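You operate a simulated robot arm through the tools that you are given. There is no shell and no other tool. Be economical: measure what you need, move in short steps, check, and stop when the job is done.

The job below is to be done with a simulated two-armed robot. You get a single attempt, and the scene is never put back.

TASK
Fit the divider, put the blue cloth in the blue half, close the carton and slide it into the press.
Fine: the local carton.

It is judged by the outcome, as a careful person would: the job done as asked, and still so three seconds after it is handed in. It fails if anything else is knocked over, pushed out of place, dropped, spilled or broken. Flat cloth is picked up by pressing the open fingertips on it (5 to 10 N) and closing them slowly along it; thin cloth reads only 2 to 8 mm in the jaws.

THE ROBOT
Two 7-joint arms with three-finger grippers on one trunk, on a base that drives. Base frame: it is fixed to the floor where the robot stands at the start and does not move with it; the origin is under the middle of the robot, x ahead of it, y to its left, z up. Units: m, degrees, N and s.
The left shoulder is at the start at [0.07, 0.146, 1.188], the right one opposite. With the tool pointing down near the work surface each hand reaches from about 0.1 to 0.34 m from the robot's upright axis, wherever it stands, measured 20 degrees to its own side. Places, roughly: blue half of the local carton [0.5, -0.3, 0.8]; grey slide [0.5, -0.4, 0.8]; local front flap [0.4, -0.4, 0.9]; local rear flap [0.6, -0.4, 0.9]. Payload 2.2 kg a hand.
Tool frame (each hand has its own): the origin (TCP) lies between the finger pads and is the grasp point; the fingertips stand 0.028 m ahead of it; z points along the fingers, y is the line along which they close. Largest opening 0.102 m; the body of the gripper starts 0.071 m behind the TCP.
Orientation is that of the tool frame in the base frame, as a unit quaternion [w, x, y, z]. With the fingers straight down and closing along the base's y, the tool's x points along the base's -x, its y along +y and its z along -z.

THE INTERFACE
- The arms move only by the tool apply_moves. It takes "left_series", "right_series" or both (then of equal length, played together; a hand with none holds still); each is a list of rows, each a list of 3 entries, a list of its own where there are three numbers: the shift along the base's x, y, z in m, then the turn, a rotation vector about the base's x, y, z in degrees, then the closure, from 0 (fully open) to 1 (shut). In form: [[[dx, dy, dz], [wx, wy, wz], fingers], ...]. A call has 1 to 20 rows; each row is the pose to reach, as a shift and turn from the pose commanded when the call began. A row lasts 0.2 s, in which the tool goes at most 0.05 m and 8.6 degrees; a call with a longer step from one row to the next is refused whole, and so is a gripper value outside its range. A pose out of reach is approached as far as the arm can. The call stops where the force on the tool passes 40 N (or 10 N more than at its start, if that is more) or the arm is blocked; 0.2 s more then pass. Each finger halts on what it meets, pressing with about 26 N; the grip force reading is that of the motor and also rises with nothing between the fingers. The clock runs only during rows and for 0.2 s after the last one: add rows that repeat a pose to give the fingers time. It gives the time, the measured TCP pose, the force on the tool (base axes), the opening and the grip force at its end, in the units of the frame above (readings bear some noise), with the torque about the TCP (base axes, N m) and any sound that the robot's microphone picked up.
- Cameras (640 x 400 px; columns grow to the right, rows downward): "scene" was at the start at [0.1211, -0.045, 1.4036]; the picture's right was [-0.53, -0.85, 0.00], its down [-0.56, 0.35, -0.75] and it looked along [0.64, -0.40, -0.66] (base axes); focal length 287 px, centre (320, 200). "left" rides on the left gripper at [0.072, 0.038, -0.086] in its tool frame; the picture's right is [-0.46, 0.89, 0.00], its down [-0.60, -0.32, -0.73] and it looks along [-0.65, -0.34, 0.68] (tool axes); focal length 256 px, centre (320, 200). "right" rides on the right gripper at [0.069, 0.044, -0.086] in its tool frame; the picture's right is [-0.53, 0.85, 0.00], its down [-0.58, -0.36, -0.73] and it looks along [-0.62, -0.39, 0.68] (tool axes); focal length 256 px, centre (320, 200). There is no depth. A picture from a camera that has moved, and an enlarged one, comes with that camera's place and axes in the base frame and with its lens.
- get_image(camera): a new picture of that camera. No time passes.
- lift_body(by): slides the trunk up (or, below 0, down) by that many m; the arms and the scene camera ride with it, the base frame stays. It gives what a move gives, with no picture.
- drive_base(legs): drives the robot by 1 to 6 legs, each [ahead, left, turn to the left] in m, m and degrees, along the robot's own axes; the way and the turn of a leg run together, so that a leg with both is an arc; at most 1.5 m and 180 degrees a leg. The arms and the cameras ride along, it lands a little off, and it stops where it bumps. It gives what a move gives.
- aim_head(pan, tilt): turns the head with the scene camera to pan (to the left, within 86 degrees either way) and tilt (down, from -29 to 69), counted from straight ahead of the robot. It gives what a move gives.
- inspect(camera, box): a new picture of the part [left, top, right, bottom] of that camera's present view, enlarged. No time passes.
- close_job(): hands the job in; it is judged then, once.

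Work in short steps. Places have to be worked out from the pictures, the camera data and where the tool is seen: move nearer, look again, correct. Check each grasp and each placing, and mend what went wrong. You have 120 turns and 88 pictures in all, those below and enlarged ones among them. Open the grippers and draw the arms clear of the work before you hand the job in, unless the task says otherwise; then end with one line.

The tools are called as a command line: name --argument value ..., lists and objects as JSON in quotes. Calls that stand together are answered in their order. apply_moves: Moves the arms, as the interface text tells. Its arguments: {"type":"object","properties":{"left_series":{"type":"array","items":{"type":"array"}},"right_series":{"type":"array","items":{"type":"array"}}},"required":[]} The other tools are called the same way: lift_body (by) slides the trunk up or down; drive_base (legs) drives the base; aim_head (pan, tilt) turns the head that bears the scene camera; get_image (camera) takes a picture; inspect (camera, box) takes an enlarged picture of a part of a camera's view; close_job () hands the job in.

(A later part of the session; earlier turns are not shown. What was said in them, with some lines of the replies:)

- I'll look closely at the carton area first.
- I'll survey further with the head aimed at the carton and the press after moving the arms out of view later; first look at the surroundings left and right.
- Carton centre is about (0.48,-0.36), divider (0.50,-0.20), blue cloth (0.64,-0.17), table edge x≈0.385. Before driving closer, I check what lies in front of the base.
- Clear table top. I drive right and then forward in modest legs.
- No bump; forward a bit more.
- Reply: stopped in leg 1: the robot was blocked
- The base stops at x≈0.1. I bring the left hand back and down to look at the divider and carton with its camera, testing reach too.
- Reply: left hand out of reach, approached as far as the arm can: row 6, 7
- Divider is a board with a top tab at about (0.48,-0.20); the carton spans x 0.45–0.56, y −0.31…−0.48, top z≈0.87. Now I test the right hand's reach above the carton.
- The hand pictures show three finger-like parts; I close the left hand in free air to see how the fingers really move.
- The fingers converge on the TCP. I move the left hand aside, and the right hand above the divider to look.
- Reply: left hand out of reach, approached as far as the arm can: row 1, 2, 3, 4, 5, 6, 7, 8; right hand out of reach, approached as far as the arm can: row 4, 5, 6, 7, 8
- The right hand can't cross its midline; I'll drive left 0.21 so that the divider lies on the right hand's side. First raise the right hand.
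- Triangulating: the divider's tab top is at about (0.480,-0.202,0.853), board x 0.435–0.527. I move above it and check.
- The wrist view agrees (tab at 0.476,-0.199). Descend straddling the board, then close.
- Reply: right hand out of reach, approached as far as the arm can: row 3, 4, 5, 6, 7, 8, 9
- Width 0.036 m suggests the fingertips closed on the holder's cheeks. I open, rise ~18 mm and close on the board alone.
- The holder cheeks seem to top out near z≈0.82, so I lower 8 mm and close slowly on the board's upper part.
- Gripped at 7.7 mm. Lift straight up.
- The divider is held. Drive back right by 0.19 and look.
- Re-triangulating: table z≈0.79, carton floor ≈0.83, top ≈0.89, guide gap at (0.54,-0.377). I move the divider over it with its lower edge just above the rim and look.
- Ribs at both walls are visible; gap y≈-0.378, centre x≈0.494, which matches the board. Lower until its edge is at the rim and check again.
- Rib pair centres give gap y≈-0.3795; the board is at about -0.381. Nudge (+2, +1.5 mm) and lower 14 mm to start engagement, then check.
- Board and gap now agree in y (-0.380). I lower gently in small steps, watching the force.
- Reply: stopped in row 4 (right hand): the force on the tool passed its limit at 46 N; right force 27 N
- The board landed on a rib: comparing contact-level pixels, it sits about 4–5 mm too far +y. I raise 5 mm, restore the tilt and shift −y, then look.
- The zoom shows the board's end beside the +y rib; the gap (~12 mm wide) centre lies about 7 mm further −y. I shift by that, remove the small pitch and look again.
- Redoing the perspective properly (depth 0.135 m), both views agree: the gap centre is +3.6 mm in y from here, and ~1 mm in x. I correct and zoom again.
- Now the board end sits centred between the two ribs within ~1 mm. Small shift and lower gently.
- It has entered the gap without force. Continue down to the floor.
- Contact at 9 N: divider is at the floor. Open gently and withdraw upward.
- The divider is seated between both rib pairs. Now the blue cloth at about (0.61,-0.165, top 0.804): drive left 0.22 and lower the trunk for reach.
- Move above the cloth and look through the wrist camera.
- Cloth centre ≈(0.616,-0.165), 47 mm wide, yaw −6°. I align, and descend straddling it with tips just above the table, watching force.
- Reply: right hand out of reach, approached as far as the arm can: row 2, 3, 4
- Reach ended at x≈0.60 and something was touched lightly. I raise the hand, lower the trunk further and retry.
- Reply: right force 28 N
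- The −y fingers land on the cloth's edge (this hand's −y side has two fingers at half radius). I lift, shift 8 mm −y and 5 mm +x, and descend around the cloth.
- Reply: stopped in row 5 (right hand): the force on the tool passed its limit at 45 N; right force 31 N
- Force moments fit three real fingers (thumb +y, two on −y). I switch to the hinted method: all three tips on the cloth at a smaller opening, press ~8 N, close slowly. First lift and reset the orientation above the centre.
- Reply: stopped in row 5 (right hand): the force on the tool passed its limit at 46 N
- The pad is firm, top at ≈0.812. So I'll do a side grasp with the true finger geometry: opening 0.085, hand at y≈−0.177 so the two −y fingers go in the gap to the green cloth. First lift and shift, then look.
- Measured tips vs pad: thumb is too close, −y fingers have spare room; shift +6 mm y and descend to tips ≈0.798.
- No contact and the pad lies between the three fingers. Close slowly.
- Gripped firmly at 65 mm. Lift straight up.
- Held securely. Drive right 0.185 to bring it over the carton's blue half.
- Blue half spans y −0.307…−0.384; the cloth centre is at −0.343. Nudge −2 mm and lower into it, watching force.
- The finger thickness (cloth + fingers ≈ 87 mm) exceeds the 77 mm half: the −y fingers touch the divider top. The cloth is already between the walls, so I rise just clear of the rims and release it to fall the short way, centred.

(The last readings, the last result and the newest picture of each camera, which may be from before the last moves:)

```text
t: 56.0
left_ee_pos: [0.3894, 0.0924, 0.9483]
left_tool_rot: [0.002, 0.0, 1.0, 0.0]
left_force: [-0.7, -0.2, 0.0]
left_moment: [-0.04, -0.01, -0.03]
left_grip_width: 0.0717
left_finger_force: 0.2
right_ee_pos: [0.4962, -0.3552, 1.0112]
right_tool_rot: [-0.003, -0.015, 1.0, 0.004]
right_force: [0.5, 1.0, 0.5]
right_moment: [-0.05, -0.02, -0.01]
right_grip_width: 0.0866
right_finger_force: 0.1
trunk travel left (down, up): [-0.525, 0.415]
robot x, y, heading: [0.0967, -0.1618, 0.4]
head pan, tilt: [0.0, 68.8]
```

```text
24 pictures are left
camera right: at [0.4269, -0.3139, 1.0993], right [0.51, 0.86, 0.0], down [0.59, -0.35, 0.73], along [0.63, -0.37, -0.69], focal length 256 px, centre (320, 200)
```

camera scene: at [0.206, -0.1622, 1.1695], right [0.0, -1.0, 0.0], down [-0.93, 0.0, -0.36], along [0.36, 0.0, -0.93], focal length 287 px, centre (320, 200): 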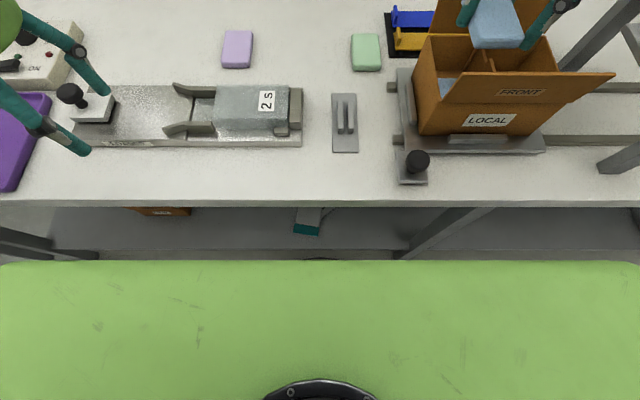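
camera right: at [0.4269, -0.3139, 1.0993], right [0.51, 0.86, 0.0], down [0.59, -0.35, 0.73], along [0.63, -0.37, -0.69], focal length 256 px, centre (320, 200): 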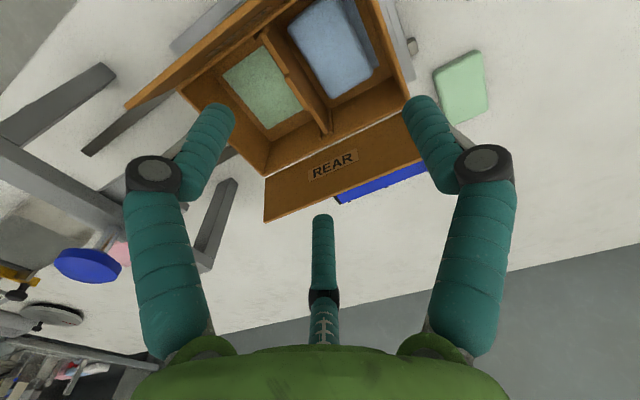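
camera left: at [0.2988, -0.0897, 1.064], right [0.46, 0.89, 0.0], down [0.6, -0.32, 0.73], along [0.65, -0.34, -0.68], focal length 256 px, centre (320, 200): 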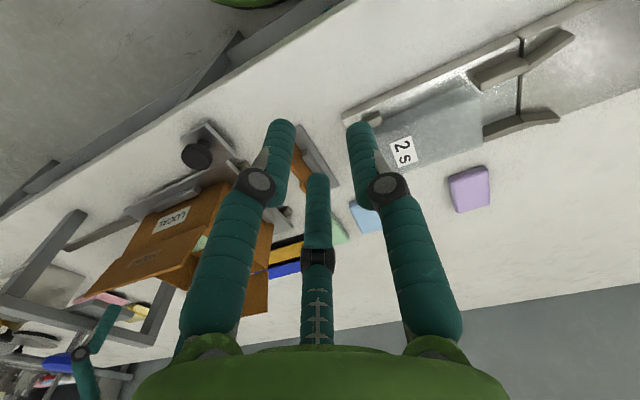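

Cloth lies flat in the blue half. Next the rear flap: with closed fingers I go behind it (x≈0.63) and then sweep it over toward the robot.

apply_moves --right_series '[[[0.03, -0.01, 0.01], [0, 0, 0], 0.5], [[0.07, -0.02, 0.01], [0, 0, 0], 0.8], [[0.11, -0.025, 0.01], [0, 0, 0], 1], [[0.14, -0.028, 0.0], [0, 0, 0], 1], [[0.14, -0.028, -0.04], [0, 0, 0], 1], [[0.14, -0.028, -0.075], [0, 0, 0], 1], [[0.14, -0.028, -0.09], [0, 0, 0], 1]]'

inspect --camera "scene" --box '[370, 0, 570, 170]'

```text
t: 57.6
left_ee_pos: [0.3904, 0.0933, 0.9483]
left_tool_rot: [0.002, -0.001, 1.0, 0.0]
left_force: [0.0, 0.0, -0.4]
left_moment: [0.0, 0.0, 0.0]
left_grip_width: 0.0715
left_finger_force: 0.1
right_ee_pos: [0.6366, -0.3845, 0.9222]
right_tool_rot: [-0.002, -0.015, 1.0, 0.004]
right_force: [0.1, -0.6, -0.1]
right_moment: [0.03, -0.05, 0.0]
right_grip_width: 0.0021
right_finger_force: 25.6
right hand out of reach, approached as far as the arm can: row 4
trunk travel left (down, up): [-0.525, 0.415]
robot x, y, heading: [0.1009, -0.1627, 0.0]
head pan, tilt: [0.0, 68.8]
```

```text
2.35 times, centred on (470, 85) of scene
camera zoom: at [0.2057, -0.1622, 1.1695], right [0.0, -1.0, 0.0], down [-0.93, 0.0, -0.36], along [0.36, 0.0, -0.93], focal length 675 px, centre (-33, 471)
```

zoom: 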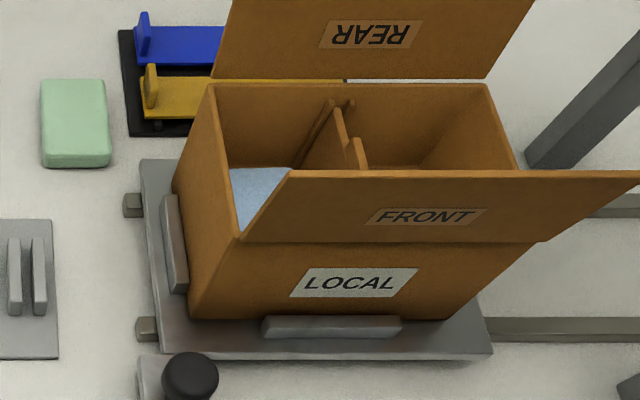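

Sweep the rear flap toward the robot, tip z≈0.90.

apply_moves --right_series '[[[-0.02, 0, 0.006], [0, 0, 0], 1], [[-0.04, 0, 0.006], [0, 0, 0], 1], [[-0.055, 0, 0.006], [0, 0, 0], 1], [[-0.07, 0, 0.006], [0, 0, 0], 1], [[-0.085, 0, 0.006], [0, 0, 0], 1], [[-0.1, 0, 0.008], [0, 0, 0], 1], [[-0.112, 0, 0.008], [0, 0, 0], 1]]'

inspect --camera "scene" --box '[370, 0, 570, 170]'

```text
t: 59.2
left_ee_pos: [0.3908, 0.0923, 0.948]
left_tool_rot: [0.002, -0.001, 1.0, 0.001]
left_force: [-0.7, -0.3, -0.3]
left_moment: [0.0, -0.02, -0.01]
left_grip_width: 0.0715
left_finger_force: 0.0
right_ee_pos: [0.5245, -0.3842, 0.9297]
right_tool_rot: [-0.003, -0.014, 1.0, 0.003]
right_force: [0.8, 0.4, 0.0]
right_moment: [-0.01, 0.01, 0.02]
right_grip_width: 0.0018
right_finger_force: 25.9
trunk travel left (down, up): [-0.525, 0.415]
robot x, y, heading: [0.1015, -0.1633, 0.1]
head pan, tilt: [0.0, 68.8]
```

```text
2.35 times, centred on (470, 85) of scene
camera zoom: at [0.2058, -0.1624, 1.1695], right [0.0, -1.0, 0.0], down [-0.93, 0.0, -0.36], along [0.36, 0.0, -0.93], focal length 675 px, centre (-33, 471)
```

zoom: 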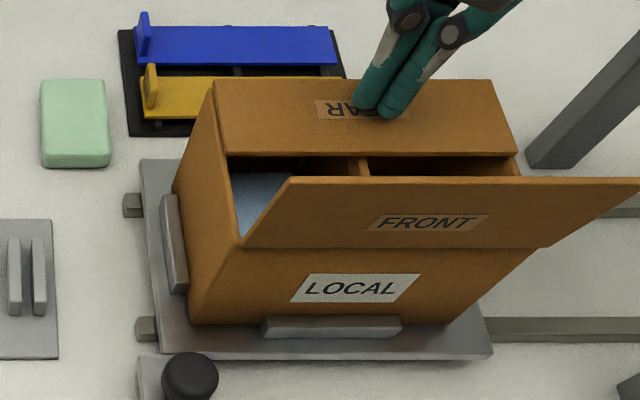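

Rear flap folded in. I raise the hand and see if it stays.

apply_moves --right_series '[[[0, 0, -0.008], [0, 0, 0], 1], [[0, 0, 0.03], [0, 0, 0], 1], [[0, 0, 0.07], [0, 0, 0], 1], [[-0.03, 0, 0.1], [0, 0, 0], 1], [[-0.07, 0, 0.11], [0, 0, 0], 1], [[-0.11, 0, 0.11], [0, 0, 0], 1], [[-0.14, 0, 0.1], [0, 0, 0], 1]]'

get_image --camera "scene"

```text
t: 60.8
left_ee_pos: [0.3904, 0.0917, 0.9486]
left_tool_rot: [0.001, -0.001, 1.0, 0.0]
left_force: [0.4, 0.3, -0.4]
left_moment: [-0.04, 0.04, 0.0]
left_grip_width: 0.0717
left_finger_force: 0.0
right_ee_pos: [0.3835, -0.3851, 1.0279]
right_tool_rot: [-0.001, -0.015, 1.0, 0.003]
right_force: [-0.5, 0.3, 0.3]
right_moment: [0.01, -0.02, -0.01]
right_grip_width: 0.0022
right_finger_force: 25.7
trunk travel left (down, up): [-0.525, 0.415]
robot x, y, heading: [0.1015, -0.1648, 0.0]
head pan, tilt: [0.0, 68.8]
```

```text
21 pictures are left
camera scene: at [0.2053, -0.1629, 1.1696], right [0.0, -1.0, 0.0], down [-0.93, 0.0, -0.36], along [0.36, 0.0, -0.93], focal length 287 px, centre (320, 200)
```

scene: 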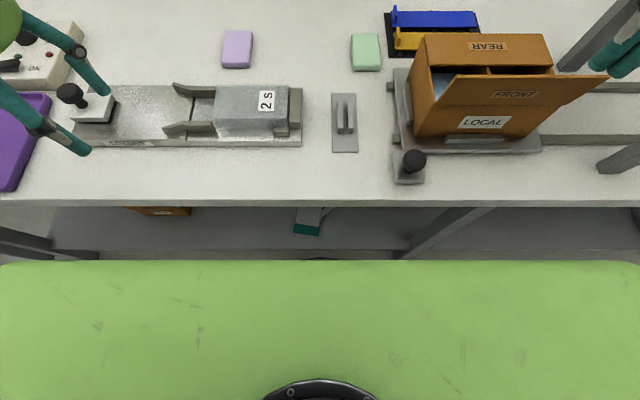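

Rear flap stays. Now the front flap: lower in front of it and sweep it away from the robot.

apply_moves --right_series '[[[0, 0, -0.04], [0, 0, 0], 1], [[0, 0, -0.08], [0, 0, 0], 1], [[0, 0, -0.098], [0, 0, 0], 1], [[0.02, 0, -0.098], [0, 0, 0], 1], [[0.04, 0, -0.098], [0, 0, 0], 1], [[0.055, 0, -0.098], [0, 0, 0], 1], [[0.07, 0, -0.098], [0, 0, 0], 1], [[0.085, 0, -0.096], [0, 0, 0], 1], [[0.095, 0, -0.096], [0, 0, 0], 1]]'

inspect --camera "scene" --box '[370, 0, 570, 170]'

```text
t: 62.8
left_ee_pos: [0.3916, 0.0923, 0.9478]
left_tool_rot: [0.0, -0.001, 1.0, 0.0]
left_force: [0.2, 0.5, 0.1]
left_moment: [0.02, -0.01, 0.0]
left_grip_width: 0.0716
left_finger_force: 0.1
right_ee_pos: [0.4805, -0.3834, 0.9311]
right_tool_rot: [-0.003, -0.014, 1.0, 0.003]
right_force: [0.6, -0.5, -0.1]
right_moment: [0.01, -0.07, -0.02]
right_grip_width: 0.0019
right_finger_force: 26.3
trunk travel left (down, up): [-0.525, 0.415]
robot x, y, heading: [0.1051, -0.1586, 0.3]
head pan, tilt: [0.0, 68.8]
```

```text
2.35 times, centred on (470, 85) of scene
camera zoom: at [0.2064, -0.1622, 1.1694], right [0.0, -1.0, 0.0], down [-0.93, 0.0, -0.36], along [0.36, 0.0, -0.93], focal length 675 px, centre (-33, 471)
```

zoom: 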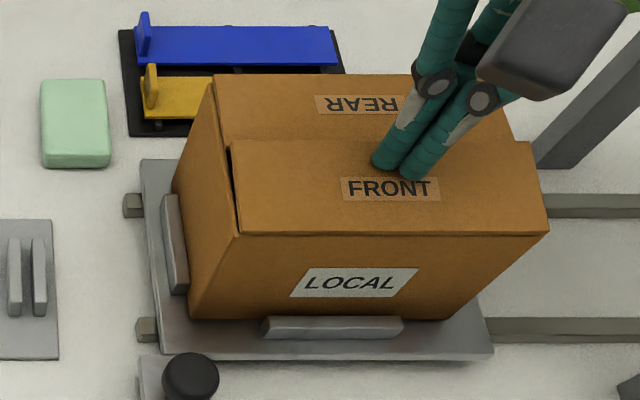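

Both flaps are closed. Press lightly, then lift away and check that they stay.

apply_moves --right_series '[[[0.003, 0, -0.008], [0, 0, 0], 1], [[0.003, 0, -0.014], [0, 0, 0], 1], [[0.003, 0, -0.014], [0, 0, 0], 1], [[0.003, 0, 0.03], [0, 0, 0], 1], [[0.003, 0, 0.07], [0, 0, 0], 1], [[0.003, 0.04, 0.09], [0, 0, 0], 1], [[0.003, 0.08, 0.09], [0, 0, 0], 1]]'

get_image --camera "right"

inspect --camera "scene" --box '[370, 10, 570, 200]'

```text
t: 64.4
left_ee_pos: [0.3923, 0.0931, 0.9476]
left_tool_rot: [0.0, -0.002, 1.0, 0.0]
left_force: [0.9, 0.4, 0.8]
left_moment: [0.02, 0.02, 0.05]
left_grip_width: 0.0714
left_finger_force: 0.1
right_ee_pos: [0.4871, -0.3034, 1.0246]
right_tool_rot: [-0.004, -0.015, 1.0, 0.003]
right_force: [0.2, -0.1, -0.9]
right_moment: [0.01, 0.06, -0.01]
right_grip_width: 0.0022
right_finger_force: 26.1
trunk travel left (down, up): [-0.525, 0.415]
robot x, y, heading: [0.1025, -0.1644, 0.2]
head pan, tilt: [0.0, 68.8]
```

```text
19 pictures are left
camera right: at [0.4171, -0.2621, 1.1122], right [0.51, 0.86, 0.0], down [0.59, -0.35, 0.72], along [0.62, -0.37, -0.69], focal length 256 px, centre (320, 200)
```

right: 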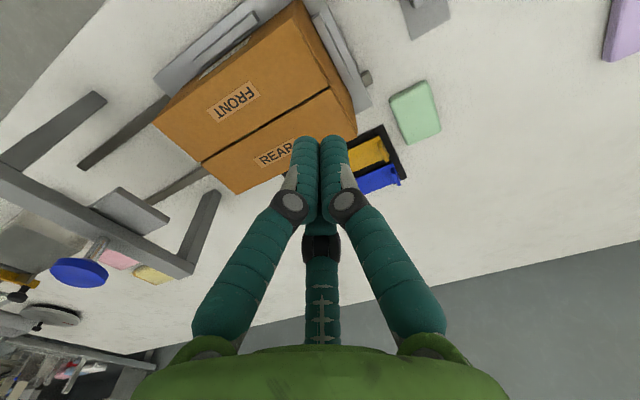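

```text
2.11 times, centred on (470, 105) of scene
camera zoom: at [0.2072, -0.1619, 1.1693], right [0.0, -1.0, 0.0], down [-0.93, 0.0, -0.36], along [0.36, 0.0, -0.93], focal length 604 px, centre (4, 400)
```

zoom: 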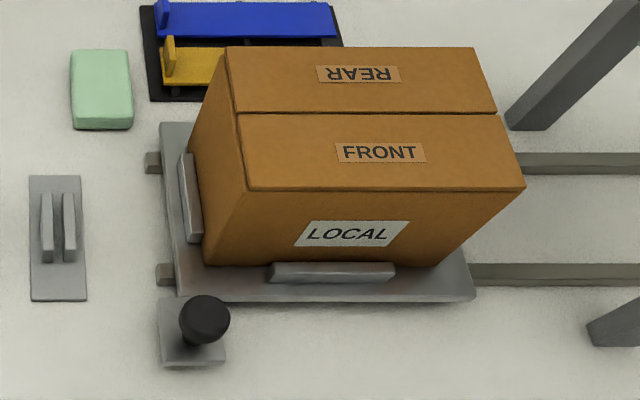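

Carton closed. I'll push the slide's left edge (y≈−0.285, x≈0.505) in −y. Drive left 0.05 first for reach, and descend beside it.

drive_base --legs '[[0, 0.05, 0]]'

apply_moves --right_series '[[[0.018, 0, -0.04], [0, 0, 0], 1], [[0.018, 0, -0.08], [0, 0, 0], 1], [[0.018, 0, -0.12], [0, 0, 0], 1], [[0.018, 0, -0.16], [0, 0, 0], 1], [[0.018, 0, -0.185], [0, 0, 0], 1], [[0.018, 0, -0.197], [0, 0, 0], 1]]'

inspect --camera "scene" --box '[370, 10, 570, 200]'

```text
t: 65.3
left_ee_pos: [0.3917, 0.1415, 0.9465]
left_tool_rot: [0.001, 0.0, 1.0, 0.0]
left_force: [0.0, -0.1, 0.4]
left_moment: [-0.02, 0.03, 0.01]
left_grip_width: 0.0718
left_finger_force: 0.0
right_ee_pos: [0.486, -0.2549, 1.0255]
right_tool_rot: [-0.003, -0.014, 1.0, 0.003]
right_force: [0.2, 0.8, -0.3]
right_moment: [-0.01, 0.03, 0.01]
right_grip_width: 0.0024
right_finger_force: 25.8
trunk travel left (down, up): [-0.525, 0.415]
robot x, y, heading: [0.1, -0.1093, 0.1]
head pan, tilt: [0.0, 68.8]
```

```text
t: 66.7
left_ee_pos: [0.3902, 0.1413, 0.9489]
left_tool_rot: [0.001, 0.0, 1.0, 0.0]
left_force: [-0.2, -0.2, -0.1]
left_moment: [0.0, -0.01, 0.02]
left_grip_width: 0.0715
left_finger_force: 0.0
right_ee_pos: [0.5018, -0.256, 0.8255]
right_tool_rot: [-0.001, -0.014, 1.0, 0.003]
right_force: [-0.9, -0.8, 5.4]
right_moment: [-0.08, -0.1, 0.07]
right_grip_width: 0.0021
right_finger_force: 26.1
trunk travel left (down, up): [-0.525, 0.415]
robot x, y, heading: [0.102, -0.1157, 0.1]
head pan, tilt: [0.0, 68.8]
```

```text
2.11 times, centred on (470, 105) of scene
camera zoom: at [0.2052, -0.1133, 1.1697], right [0.0, -1.0, 0.0], down [-0.93, 0.0, -0.36], along [0.36, 0.0, -0.93], focal length 604 px, centre (4, 400)
```

zoom: 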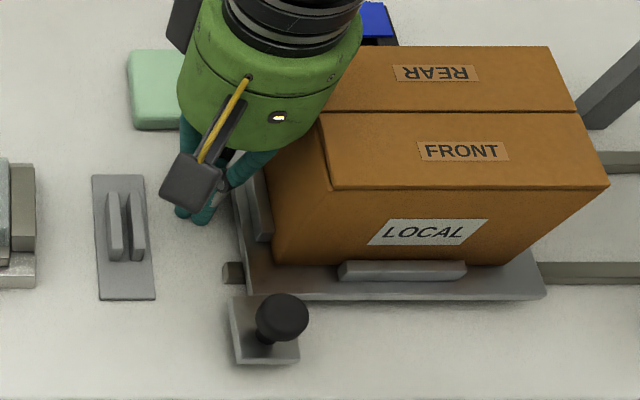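

The knuckles would touch the carton wall before the tips reach the slide, so I raise slightly and tilt the hand 24° (palm away from carton).

apply_moves --right_series '[[[0, 0.01, 0.015], [0, 0, 0], 1], [[0, 0.015, 0.015], [-8, 0, 0], 1], [[0, 0.018, 0.015], [-16, 0, 0], 1], [[0, 0.018, 0.015], [-24, 0, 0], 1], [[0, 0.018, 0.006], [-24, 0, 0], 1]]'

inspect --camera "scene" --box '[370, 10, 570, 200]'

```text
t: 67.9
left_ee_pos: [0.3907, 0.1416, 0.9482]
left_tool_rot: [0.002, 0.001, 1.0, 0.0]
left_force: [0.0, 0.5, -0.4]
left_moment: [0.02, 0.02, 0.0]
left_grip_width: 0.0714
left_finger_force: 0.0
right_ee_pos: [0.4905, -0.2872, 0.8456]
right_tool_rot: [-0.006, -0.013, 0.979, -0.205]
right_force: [-0.4, -0.2, -0.3]
right_moment: [0.01, 0.02, 0.01]
right_grip_width: 0.0021
right_finger_force: 25.8
right hand out of reach, approached as far as the arm can: row 3, 4, 5
trunk travel left (down, up): [-0.525, 0.415]
robot x, y, heading: [0.0993, -0.1126, 0.2]
head pan, tilt: [0.0, 68.8]
```

```text
2.11 times, centred on (470, 105) of scene
camera zoom: at [0.2062, -0.1133, 1.1695], right [0.0, -1.0, 0.0], down [-0.93, 0.0, -0.36], along [0.36, 0.0, -0.93], focal length 604 px, centre (4, 400)
```

zoom: 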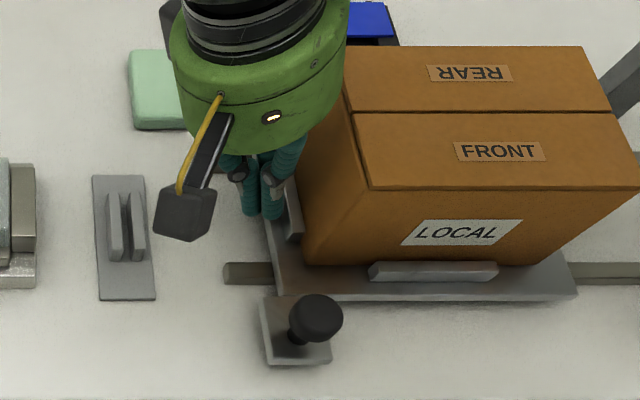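

The out-of-reach correction moved the hand −y and the slide already followed easily, knob included, flaps still closed. Continue pushing −y gently.

apply_moves --right_series '[[[0, -0.01, 0], [0, 0, 0], 1], [[0.002, -0.02, -0.003], [0, 0, 0], 1], [[0.004, -0.03, -0.006], [0, 0, 0], 1], [[0.006, -0.04, -0.008], [0, 0, 0], 1], [[0.008, -0.05, -0.008], [0, 0, 0], 1], [[0.01, -0.06, -0.008], [0, 0, 0], 1], [[0.01, -0.07, -0.008], [0, 0, 0], 1], [[0.01, -0.08, -0.008], [0, 0, 0], 1], [[0.01, -0.09, -0.008], [0, 0, 0], 1]]'

get_image --camera "scene"

```text
t: 69.9
left_ee_pos: [0.3913, 0.142, 0.9481]
left_tool_rot: [0.002, 0.0, 1.0, 0.0]
left_force: [-0.3, -0.1, 0.0]
left_moment: [-0.02, 0.04, -0.02]
left_grip_width: 0.0714
left_finger_force: 0.0
right_ee_pos: [0.499, -0.3765, 0.8377]
right_tool_rot: [-0.006, -0.014, 0.979, -0.205]
right_force: [0.2, 0.1, 0.1]
right_moment: [-0.02, -0.04, 0.01]
right_grip_width: 0.0019
right_finger_force: 26.3
trunk travel left (down, up): [-0.525, 0.415]
robot x, y, heading: [0.0996, -0.1096, -0.2]
head pan, tilt: [0.0, 68.8]
```

```text
15 pictures are left
camera scene: at [0.206, -0.1133, 1.1695], right [0.0, -1.0, 0.0], down [-0.93, 0.0, -0.36], along [0.36, 0.0, -0.93], focal length 287 px, centre (320, 200)
```

scene: 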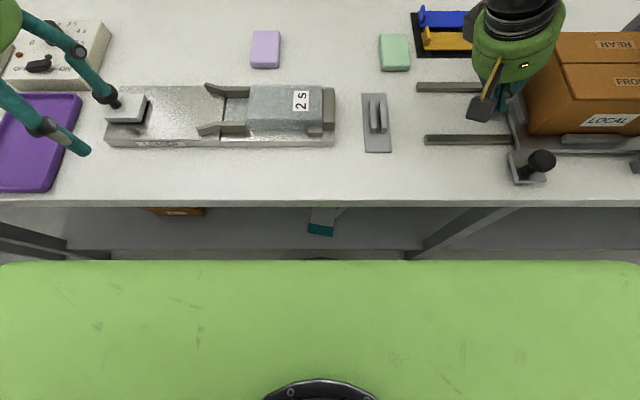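

Slide moves freely. I drive the base −0.08 with the hand in contact, to keep pushing and to see the press.

drive_base --legs '[[0, -0.08, 0]]'

aim_head --pan -35 --tilt 50

get_image --camera "scene"

```text
t: 71.0
left_ee_pos: [0.3915, 0.0612, 0.9489]
left_tool_rot: [0.001, -0.001, 1.0, -0.001]
left_force: [0.3, 0.0, -0.5]
left_moment: [0.03, 0.03, -0.05]
left_grip_width: 0.0715
left_finger_force: 0.0
right_ee_pos: [0.4974, -0.456, 0.8357]
right_tool_rot: [-0.006, -0.014, 0.979, -0.203]
right_force: [-0.4, -1.1, 0.7]
right_moment: [0.03, -0.01, -0.02]
right_grip_width: 0.002
right_finger_force: 26.0
trunk travel left (down, up): [-0.525, 0.415]
robot x, y, heading: [0.1026, -0.196, 0.0]
head pan, tilt: [0.0, 68.8]
```

```text
t: 72.0
left_ee_pos: [0.3908, 0.0613, 0.9479]
left_tool_rot: [0.002, -0.002, 1.0, 0.0]
left_force: [-0.3, -0.4, 1.1]
left_moment: [-0.01, -0.01, 0.02]
left_grip_width: 0.0714
left_finger_force: 0.0
right_ee_pos: [0.4988, -0.4555, 0.8367]
right_tool_rot: [-0.006, -0.015, 0.979, -0.204]
right_force: [0.5, -0.1, -0.2]
right_moment: [0.02, 0.02, 0.03]
right_grip_width: 0.0024
right_finger_force: 26.0
trunk travel left (down, up): [-0.525, 0.415]
robot x, y, heading: [0.1016, -0.1942, 0.3]
head pan, tilt: [-35.0, 50.0]
```

```text
14 pictures are left
camera scene: at [0.2135, -0.2374, 1.1914], right [-0.57, -0.82, 0.0], down [-0.63, 0.44, -0.64], along [0.53, -0.37, -0.77], focal length 287 px, centre (320, 200)
```

scene: 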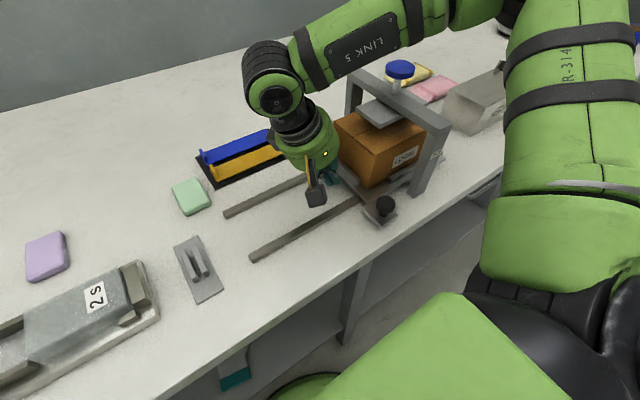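

inspect --camera "scene" --box '[280, 50, 460, 230]'

```text
2.22 times, centred on (370, 140) of scene
camera zoom: at [0.2135, -0.2374, 1.1914], right [-0.57, -0.82, 0.0], down [-0.63, 0.44, -0.64], along [0.53, -0.37, -0.77], focal length 637 px, centre (209, 333)
```

zoom: 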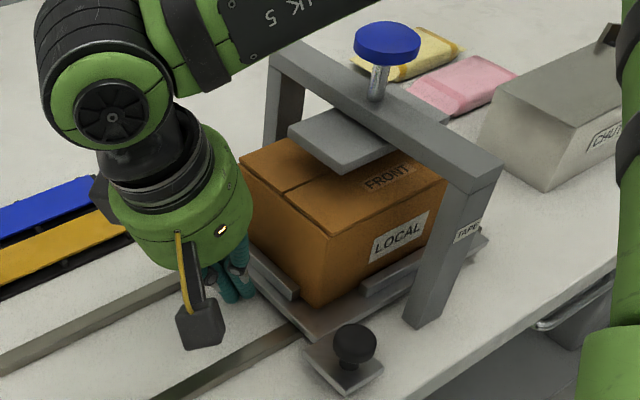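

The carton is partly under the platen (press centre y≈−0.60, carton centre ≈−0.57). Push on gently until centred or a stop is felt.

apply_moves --right_series '[[[0, -0.008, 0], [0, 0, 0], 1], [[0, -0.016, 0], [0, 0, 0], 1], [[0, -0.024, 0], [0, 0, 0], 1], [[0, -0.032, 0], [0, 0, 0], 1]]'

inspect --camera "scene" --box '[280, 50, 460, 230]'

```text
t: 72.7
left_ee_pos: [0.3882, 0.0657, 0.949]
left_tool_rot: [0.002, -0.002, 1.0, 0.0]
left_force: [-0.3, -0.9, -0.8]
left_moment: [0.08, -0.02, -0.01]
left_grip_width: 0.0715
left_finger_force: 0.0
right_ee_pos: [0.4984, -0.4604, 0.8383]
right_tool_rot: [-0.002, -0.019, 0.982, -0.189]
right_force: [0.7, 22.6, 3.3]
right_moment: [0.42, 0.2, -0.15]
right_grip_width: 0.0022
right_finger_force: 26.3
trunk travel left (down, up): [-0.525, 0.415]
robot x, y, heading: [0.0995, -0.1899, 0.3]
head pan, tilt: [-35.0, 50.0]
stopped in row 3 (right hand): the force on the tool passed its limit at 46 N (the readings are from after the stop); the commanded pose is now the measured one
```

```text
2.22 times, centred on (370, 140) of scene
camera zoom: at [0.2124, -0.2348, 1.1919], right [-0.57, -0.82, 0.0], down [-0.63, 0.44, -0.64], along [0.53, -0.37, -0.77], focal length 637 px, centre (209, 333)
```

zoom: 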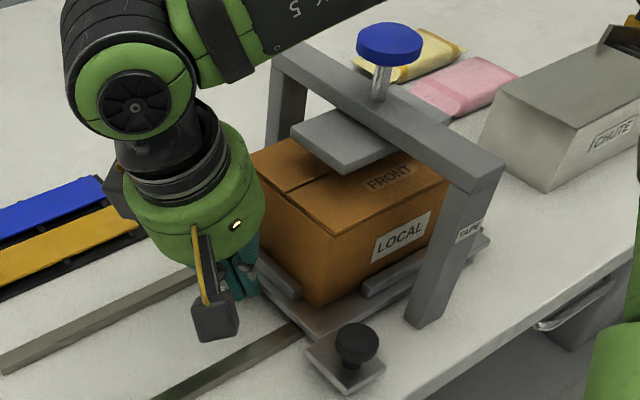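

A firm stop at 46 N. I need to know if it's the end stop or a jam at the platen; look via the wrist camera and a closer zoom.

get_image --camera "right"

inspect --camera "scene" --box '[350, 80, 430, 180]'

```text
11 pictures are left
camera right: at [0.4282, -0.3901, 0.9031], right [0.5, 0.8, -0.32], down [0.59, -0.05, 0.81], along [0.63, -0.59, -0.5], focal length 256 px, centre (320, 200)
```

right: 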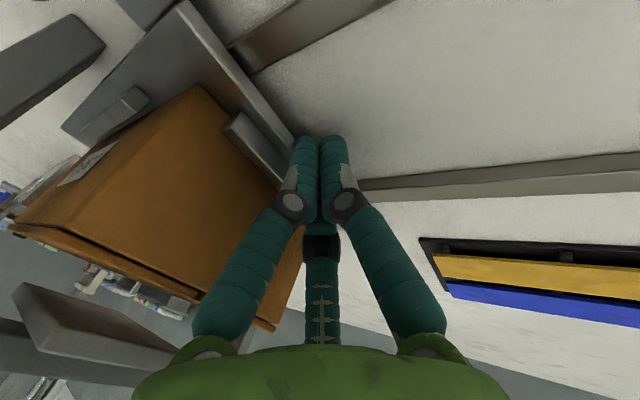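

```text
4.00 times, centred on (390, 130) of scene
camera zoom: at [0.2124, -0.2348, 1.1919], right [-0.57, -0.82, 0.0], down [-0.63, 0.44, -0.64], along [0.53, -0.37, -0.77], focal length 1147 px, centre (40, 480)
```

zoom: 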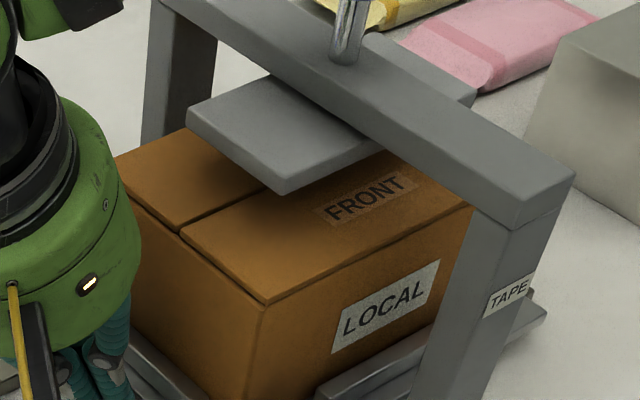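

The platen is clear above the carton, and the slide's far edge (y≈−0.69) is near the rails' end (−0.709). One more gentle push to confirm it's the end stop.

apply_moves --right_series '[[[0.003, 0.008, 0], [0, 0, 0], 1], [[0.003, 0.002, 0], [0, 0, 0], 1], [[0.003, -0.004, 0], [0, 0, 0], 1], [[0.003, -0.01, 0], [0, 0, 0], 1], [[0.003, -0.016, 0], [0, 0, 0], 1], [[0.003, -0.022, 0], [0, 0, 0], 1]]'

```text
t: 73.6
left_ee_pos: [0.3886, 0.0651, 0.9476]
left_tool_rot: [0.001, -0.003, 1.0, -0.001]
left_force: [-0.6, 0.4, -0.7]
left_moment: [0.05, -0.04, -0.01]
left_grip_width: 0.0714
left_finger_force: 0.1
right_ee_pos: [0.5012, -0.461, 0.8348]
right_tool_rot: [-0.001, -0.022, 0.983, -0.18]
right_force: [1.8, 19.0, 1.8]
right_moment: [0.34, 0.05, -0.14]
right_grip_width: 0.002
right_finger_force: 26.0
trunk travel left (down, up): [-0.525, 0.415]
robot x, y, heading: [0.0998, -0.1918, 0.5]
head pan, tilt: [-35.0, 50.0]
stopped in row 4 (right hand): the force on the tool passed its limit at 44 N (the readings are from after the stop); the commanded pose is now the measured one
```

Same position, firm: it is the end stop. Withdraw in +y, then up, and check the result.

apply_moves --right_series '[[[0, 0.02, 0], [0, 0, 0], 1], [[0, 0.05, 0.01], [0, 0, 0], 1], [[-0.01, 0.07, 0.05], [0, 0, 0], 1], [[-0.02, 0.08, 0.09], [0, 0, 0], 1], [[-0.03, 0.09, 0.13], [0, 0, 0], 0.6], [[-0.04, 0.1, 0.17], [0, 0, 0], 0.2], [[-0.06, 0.1, 0.2], [0, 0, 0], 0], [[-0.06, 0.1, 0.2], [0, 0, 0], 0]]' --left_series '[[[0, 0, 0.02], [0, 0, 0], 0], [[0, 0, 0.04], [0, 0, 0], 0], [[0, 0, 0.06], [0, 0, 0], 0], [[0, 0, 0.06], [0, 0, 0], 0], [[0, 0, 0.06], [0, 0, 0], 0], [[0, 0, 0.06], [0, 0, 0], 0], [[0, 0, 0.06], [0, 0, 0], 0], [[0, 0, 0.06], [0, 0, 0], 0]]'

drive_base --legs '[[-0.1, 0.0, 0]]'

get_image --camera "scene"

```text
t: 75.4
left_ee_pos: [0.3911, 0.0641, 1.007]
left_tool_rot: [0.001, -0.002, 1.0, 0.0]
left_force: [-0.2, 0.2, -0.4]
left_moment: [0.0, 0.04, 0.02]
left_grip_width: 0.1021
left_finger_force: 0.1
right_ee_pos: [0.4393, -0.3655, 1.0343]
right_tool_rot: [-0.005, -0.021, 0.982, -0.185]
right_force: [0.3, 0.0, 0.1]
right_moment: [-0.01, 0.04, 0.02]
right_grip_width: 0.102
right_finger_force: 0.0
trunk travel left (down, up): [-0.525, 0.415]
robot x, y, heading: [0.1032, -0.1925, 0.3]
head pan, tilt: [-35.0, 50.0]
```

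```text
t: 76.5
left_ee_pos: [0.2873, 0.0647, 1.0066]
left_tool_rot: [0.0, -0.001, 1.0, -0.001]
left_force: [-0.3, 0.4, 0.2]
left_moment: [0.02, -0.02, 0.0]
left_grip_width: 0.102
left_finger_force: 0.1
right_ee_pos: [0.3382, -0.3654, 1.0336]
right_tool_rot: [-0.004, -0.019, 0.983, -0.185]
right_force: [0.9, -0.3, -0.2]
right_moment: [-0.02, 0.01, 0.0]
right_grip_width: 0.1023
right_finger_force: 0.0
trunk travel left (down, up): [-0.525, 0.415]
robot x, y, heading: [-0.007, -0.1919, 0.4]
head pan, tilt: [-35.0, 50.0]
```

```text
9 pictures are left
camera scene: at [0.1121, -0.2365, 1.1914], right [-0.57, -0.82, 0.0], down [-0.63, 0.44, -0.64], along [0.53, -0.37, -0.77], focal length 287 px, centre (320, 200)
```

scene: 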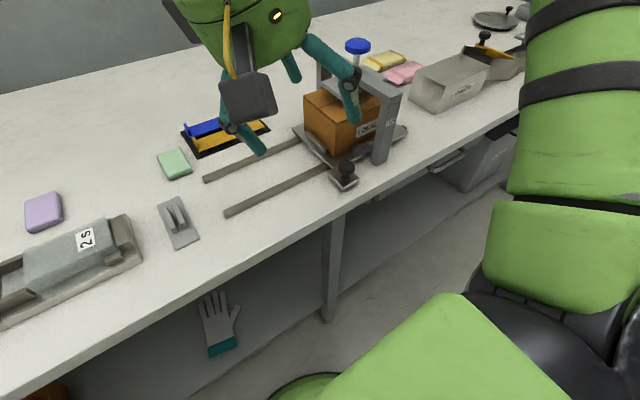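

I drive right to view the press straight on and verify.

drive_base --legs '[[0, -0.3, 0]]'

aim_head --pan -5 --tilt 45

get_image --camera "scene"

```text
t: 78.6
left_ee_pos: [0.2892, -0.2326, 1.0072]
left_tool_rot: [0.001, -0.002, 1.0, 0.0]
left_force: [0.1, -1.0, 0.2]
left_moment: [0.02, 0.01, -0.04]
left_grip_width: 0.1019
left_finger_force: 0.0
right_ee_pos: [0.3384, -0.6611, 1.0339]
right_tool_rot: [-0.005, -0.02, 0.983, -0.185]
right_force: [-0.7, -1.1, 0.0]
right_moment: [0.01, 0.01, 0.01]
right_grip_width: 0.1021
right_finger_force: 0.1
trunk travel left (down, up): [-0.525, 0.415]
robot x, y, heading: [0.0002, -0.4878, 0.1]
head pan, tilt: [-35.0, 50.0]
```

```text
t: 79.5
left_ee_pos: [0.2891, -0.2321, 1.0072]
left_tool_rot: [0.001, -0.002, 1.0, -0.001]
left_force: [0.5, 0.3, -0.4]
left_moment: [-0.04, 0.02, 0.01]
left_grip_width: 0.1019
left_finger_force: 0.1
right_ee_pos: [0.3387, -0.6616, 1.0342]
right_tool_rot: [-0.004, -0.021, 0.983, -0.184]
right_force: [-0.6, 0.4, -0.1]
right_moment: [-0.01, 0.01, 0.02]
right_grip_width: 0.1022
right_finger_force: 0.0
trunk travel left (down, up): [-0.525, 0.415]
robot x, y, heading: [-0.0016, -0.487, 0.2]
head pan, tilt: [-5.0, 45.0]
```

```text
8 pictures are left
camera scene: at [0.131, -0.4949, 1.1983], right [-0.08, -1.0, 0.0], down [-0.7, 0.06, -0.71], along [0.7, -0.06, -0.71], focal length 287 px, centre (320, 200)
```

scene: 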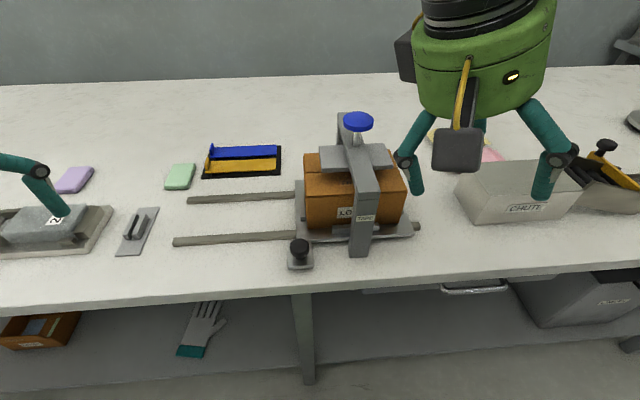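

inspect --camera "scene" --box '[270, 90, 450, 280]'

```text
2.11 times, centred on (360, 185) of scene
camera zoom: at [0.131, -0.4949, 1.1983], right [-0.08, -1.0, 0.0], down [-0.7, 0.06, -0.71], along [0.7, -0.06, -0.71], focal length 604 px, centre (236, 232)
```

zoom: 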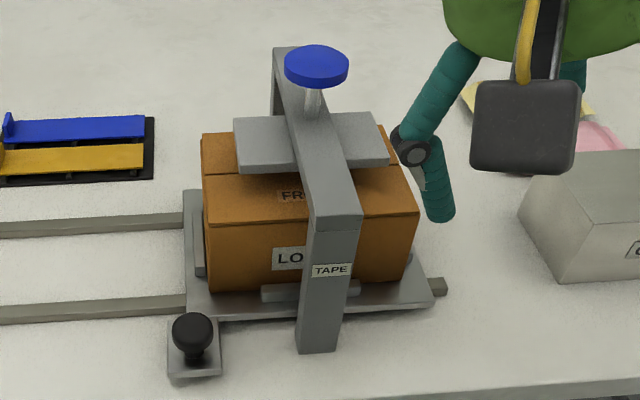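

The carton sits centred under the platen, flaps closed, slide at the rail end, nothing else disturbed. I draw back a little and hand in.

drive_base --legs '[[-0.15, 0, 0]]'

close_job

```text
t: 80.9
left_ee_pos: [0.1428, -0.233, 1.0078]
left_tool_rot: [0.001, -0.003, 1.0, 0.0]
left_force: [-0.1, 0.9, -0.1]
left_moment: [0.0, 0.0, -0.01]
left_grip_width: 0.102
left_finger_force: 0.1
right_ee_pos: [0.1932, -0.6615, 1.0338]
right_tool_rot: [-0.005, -0.02, 0.983, -0.185]
right_force: [-0.6, -0.3, 0.0]
right_moment: [-0.04, -0.01, -0.02]
right_grip_width: 0.1022
right_finger_force: 0.0
trunk travel left (down, up): [-0.525, 0.415]
robot x, y, heading: [-0.1441, -0.4926, 0.3]
head pan, tilt: [-5.0, 45.0]
```

```text
The job is handed in.
```

The divider is fitted, the blue cloth is in the blue half (released from about 5 cm above its floor), the local carton is closed, and its slide is in the press against the end stop; the job is handed in.
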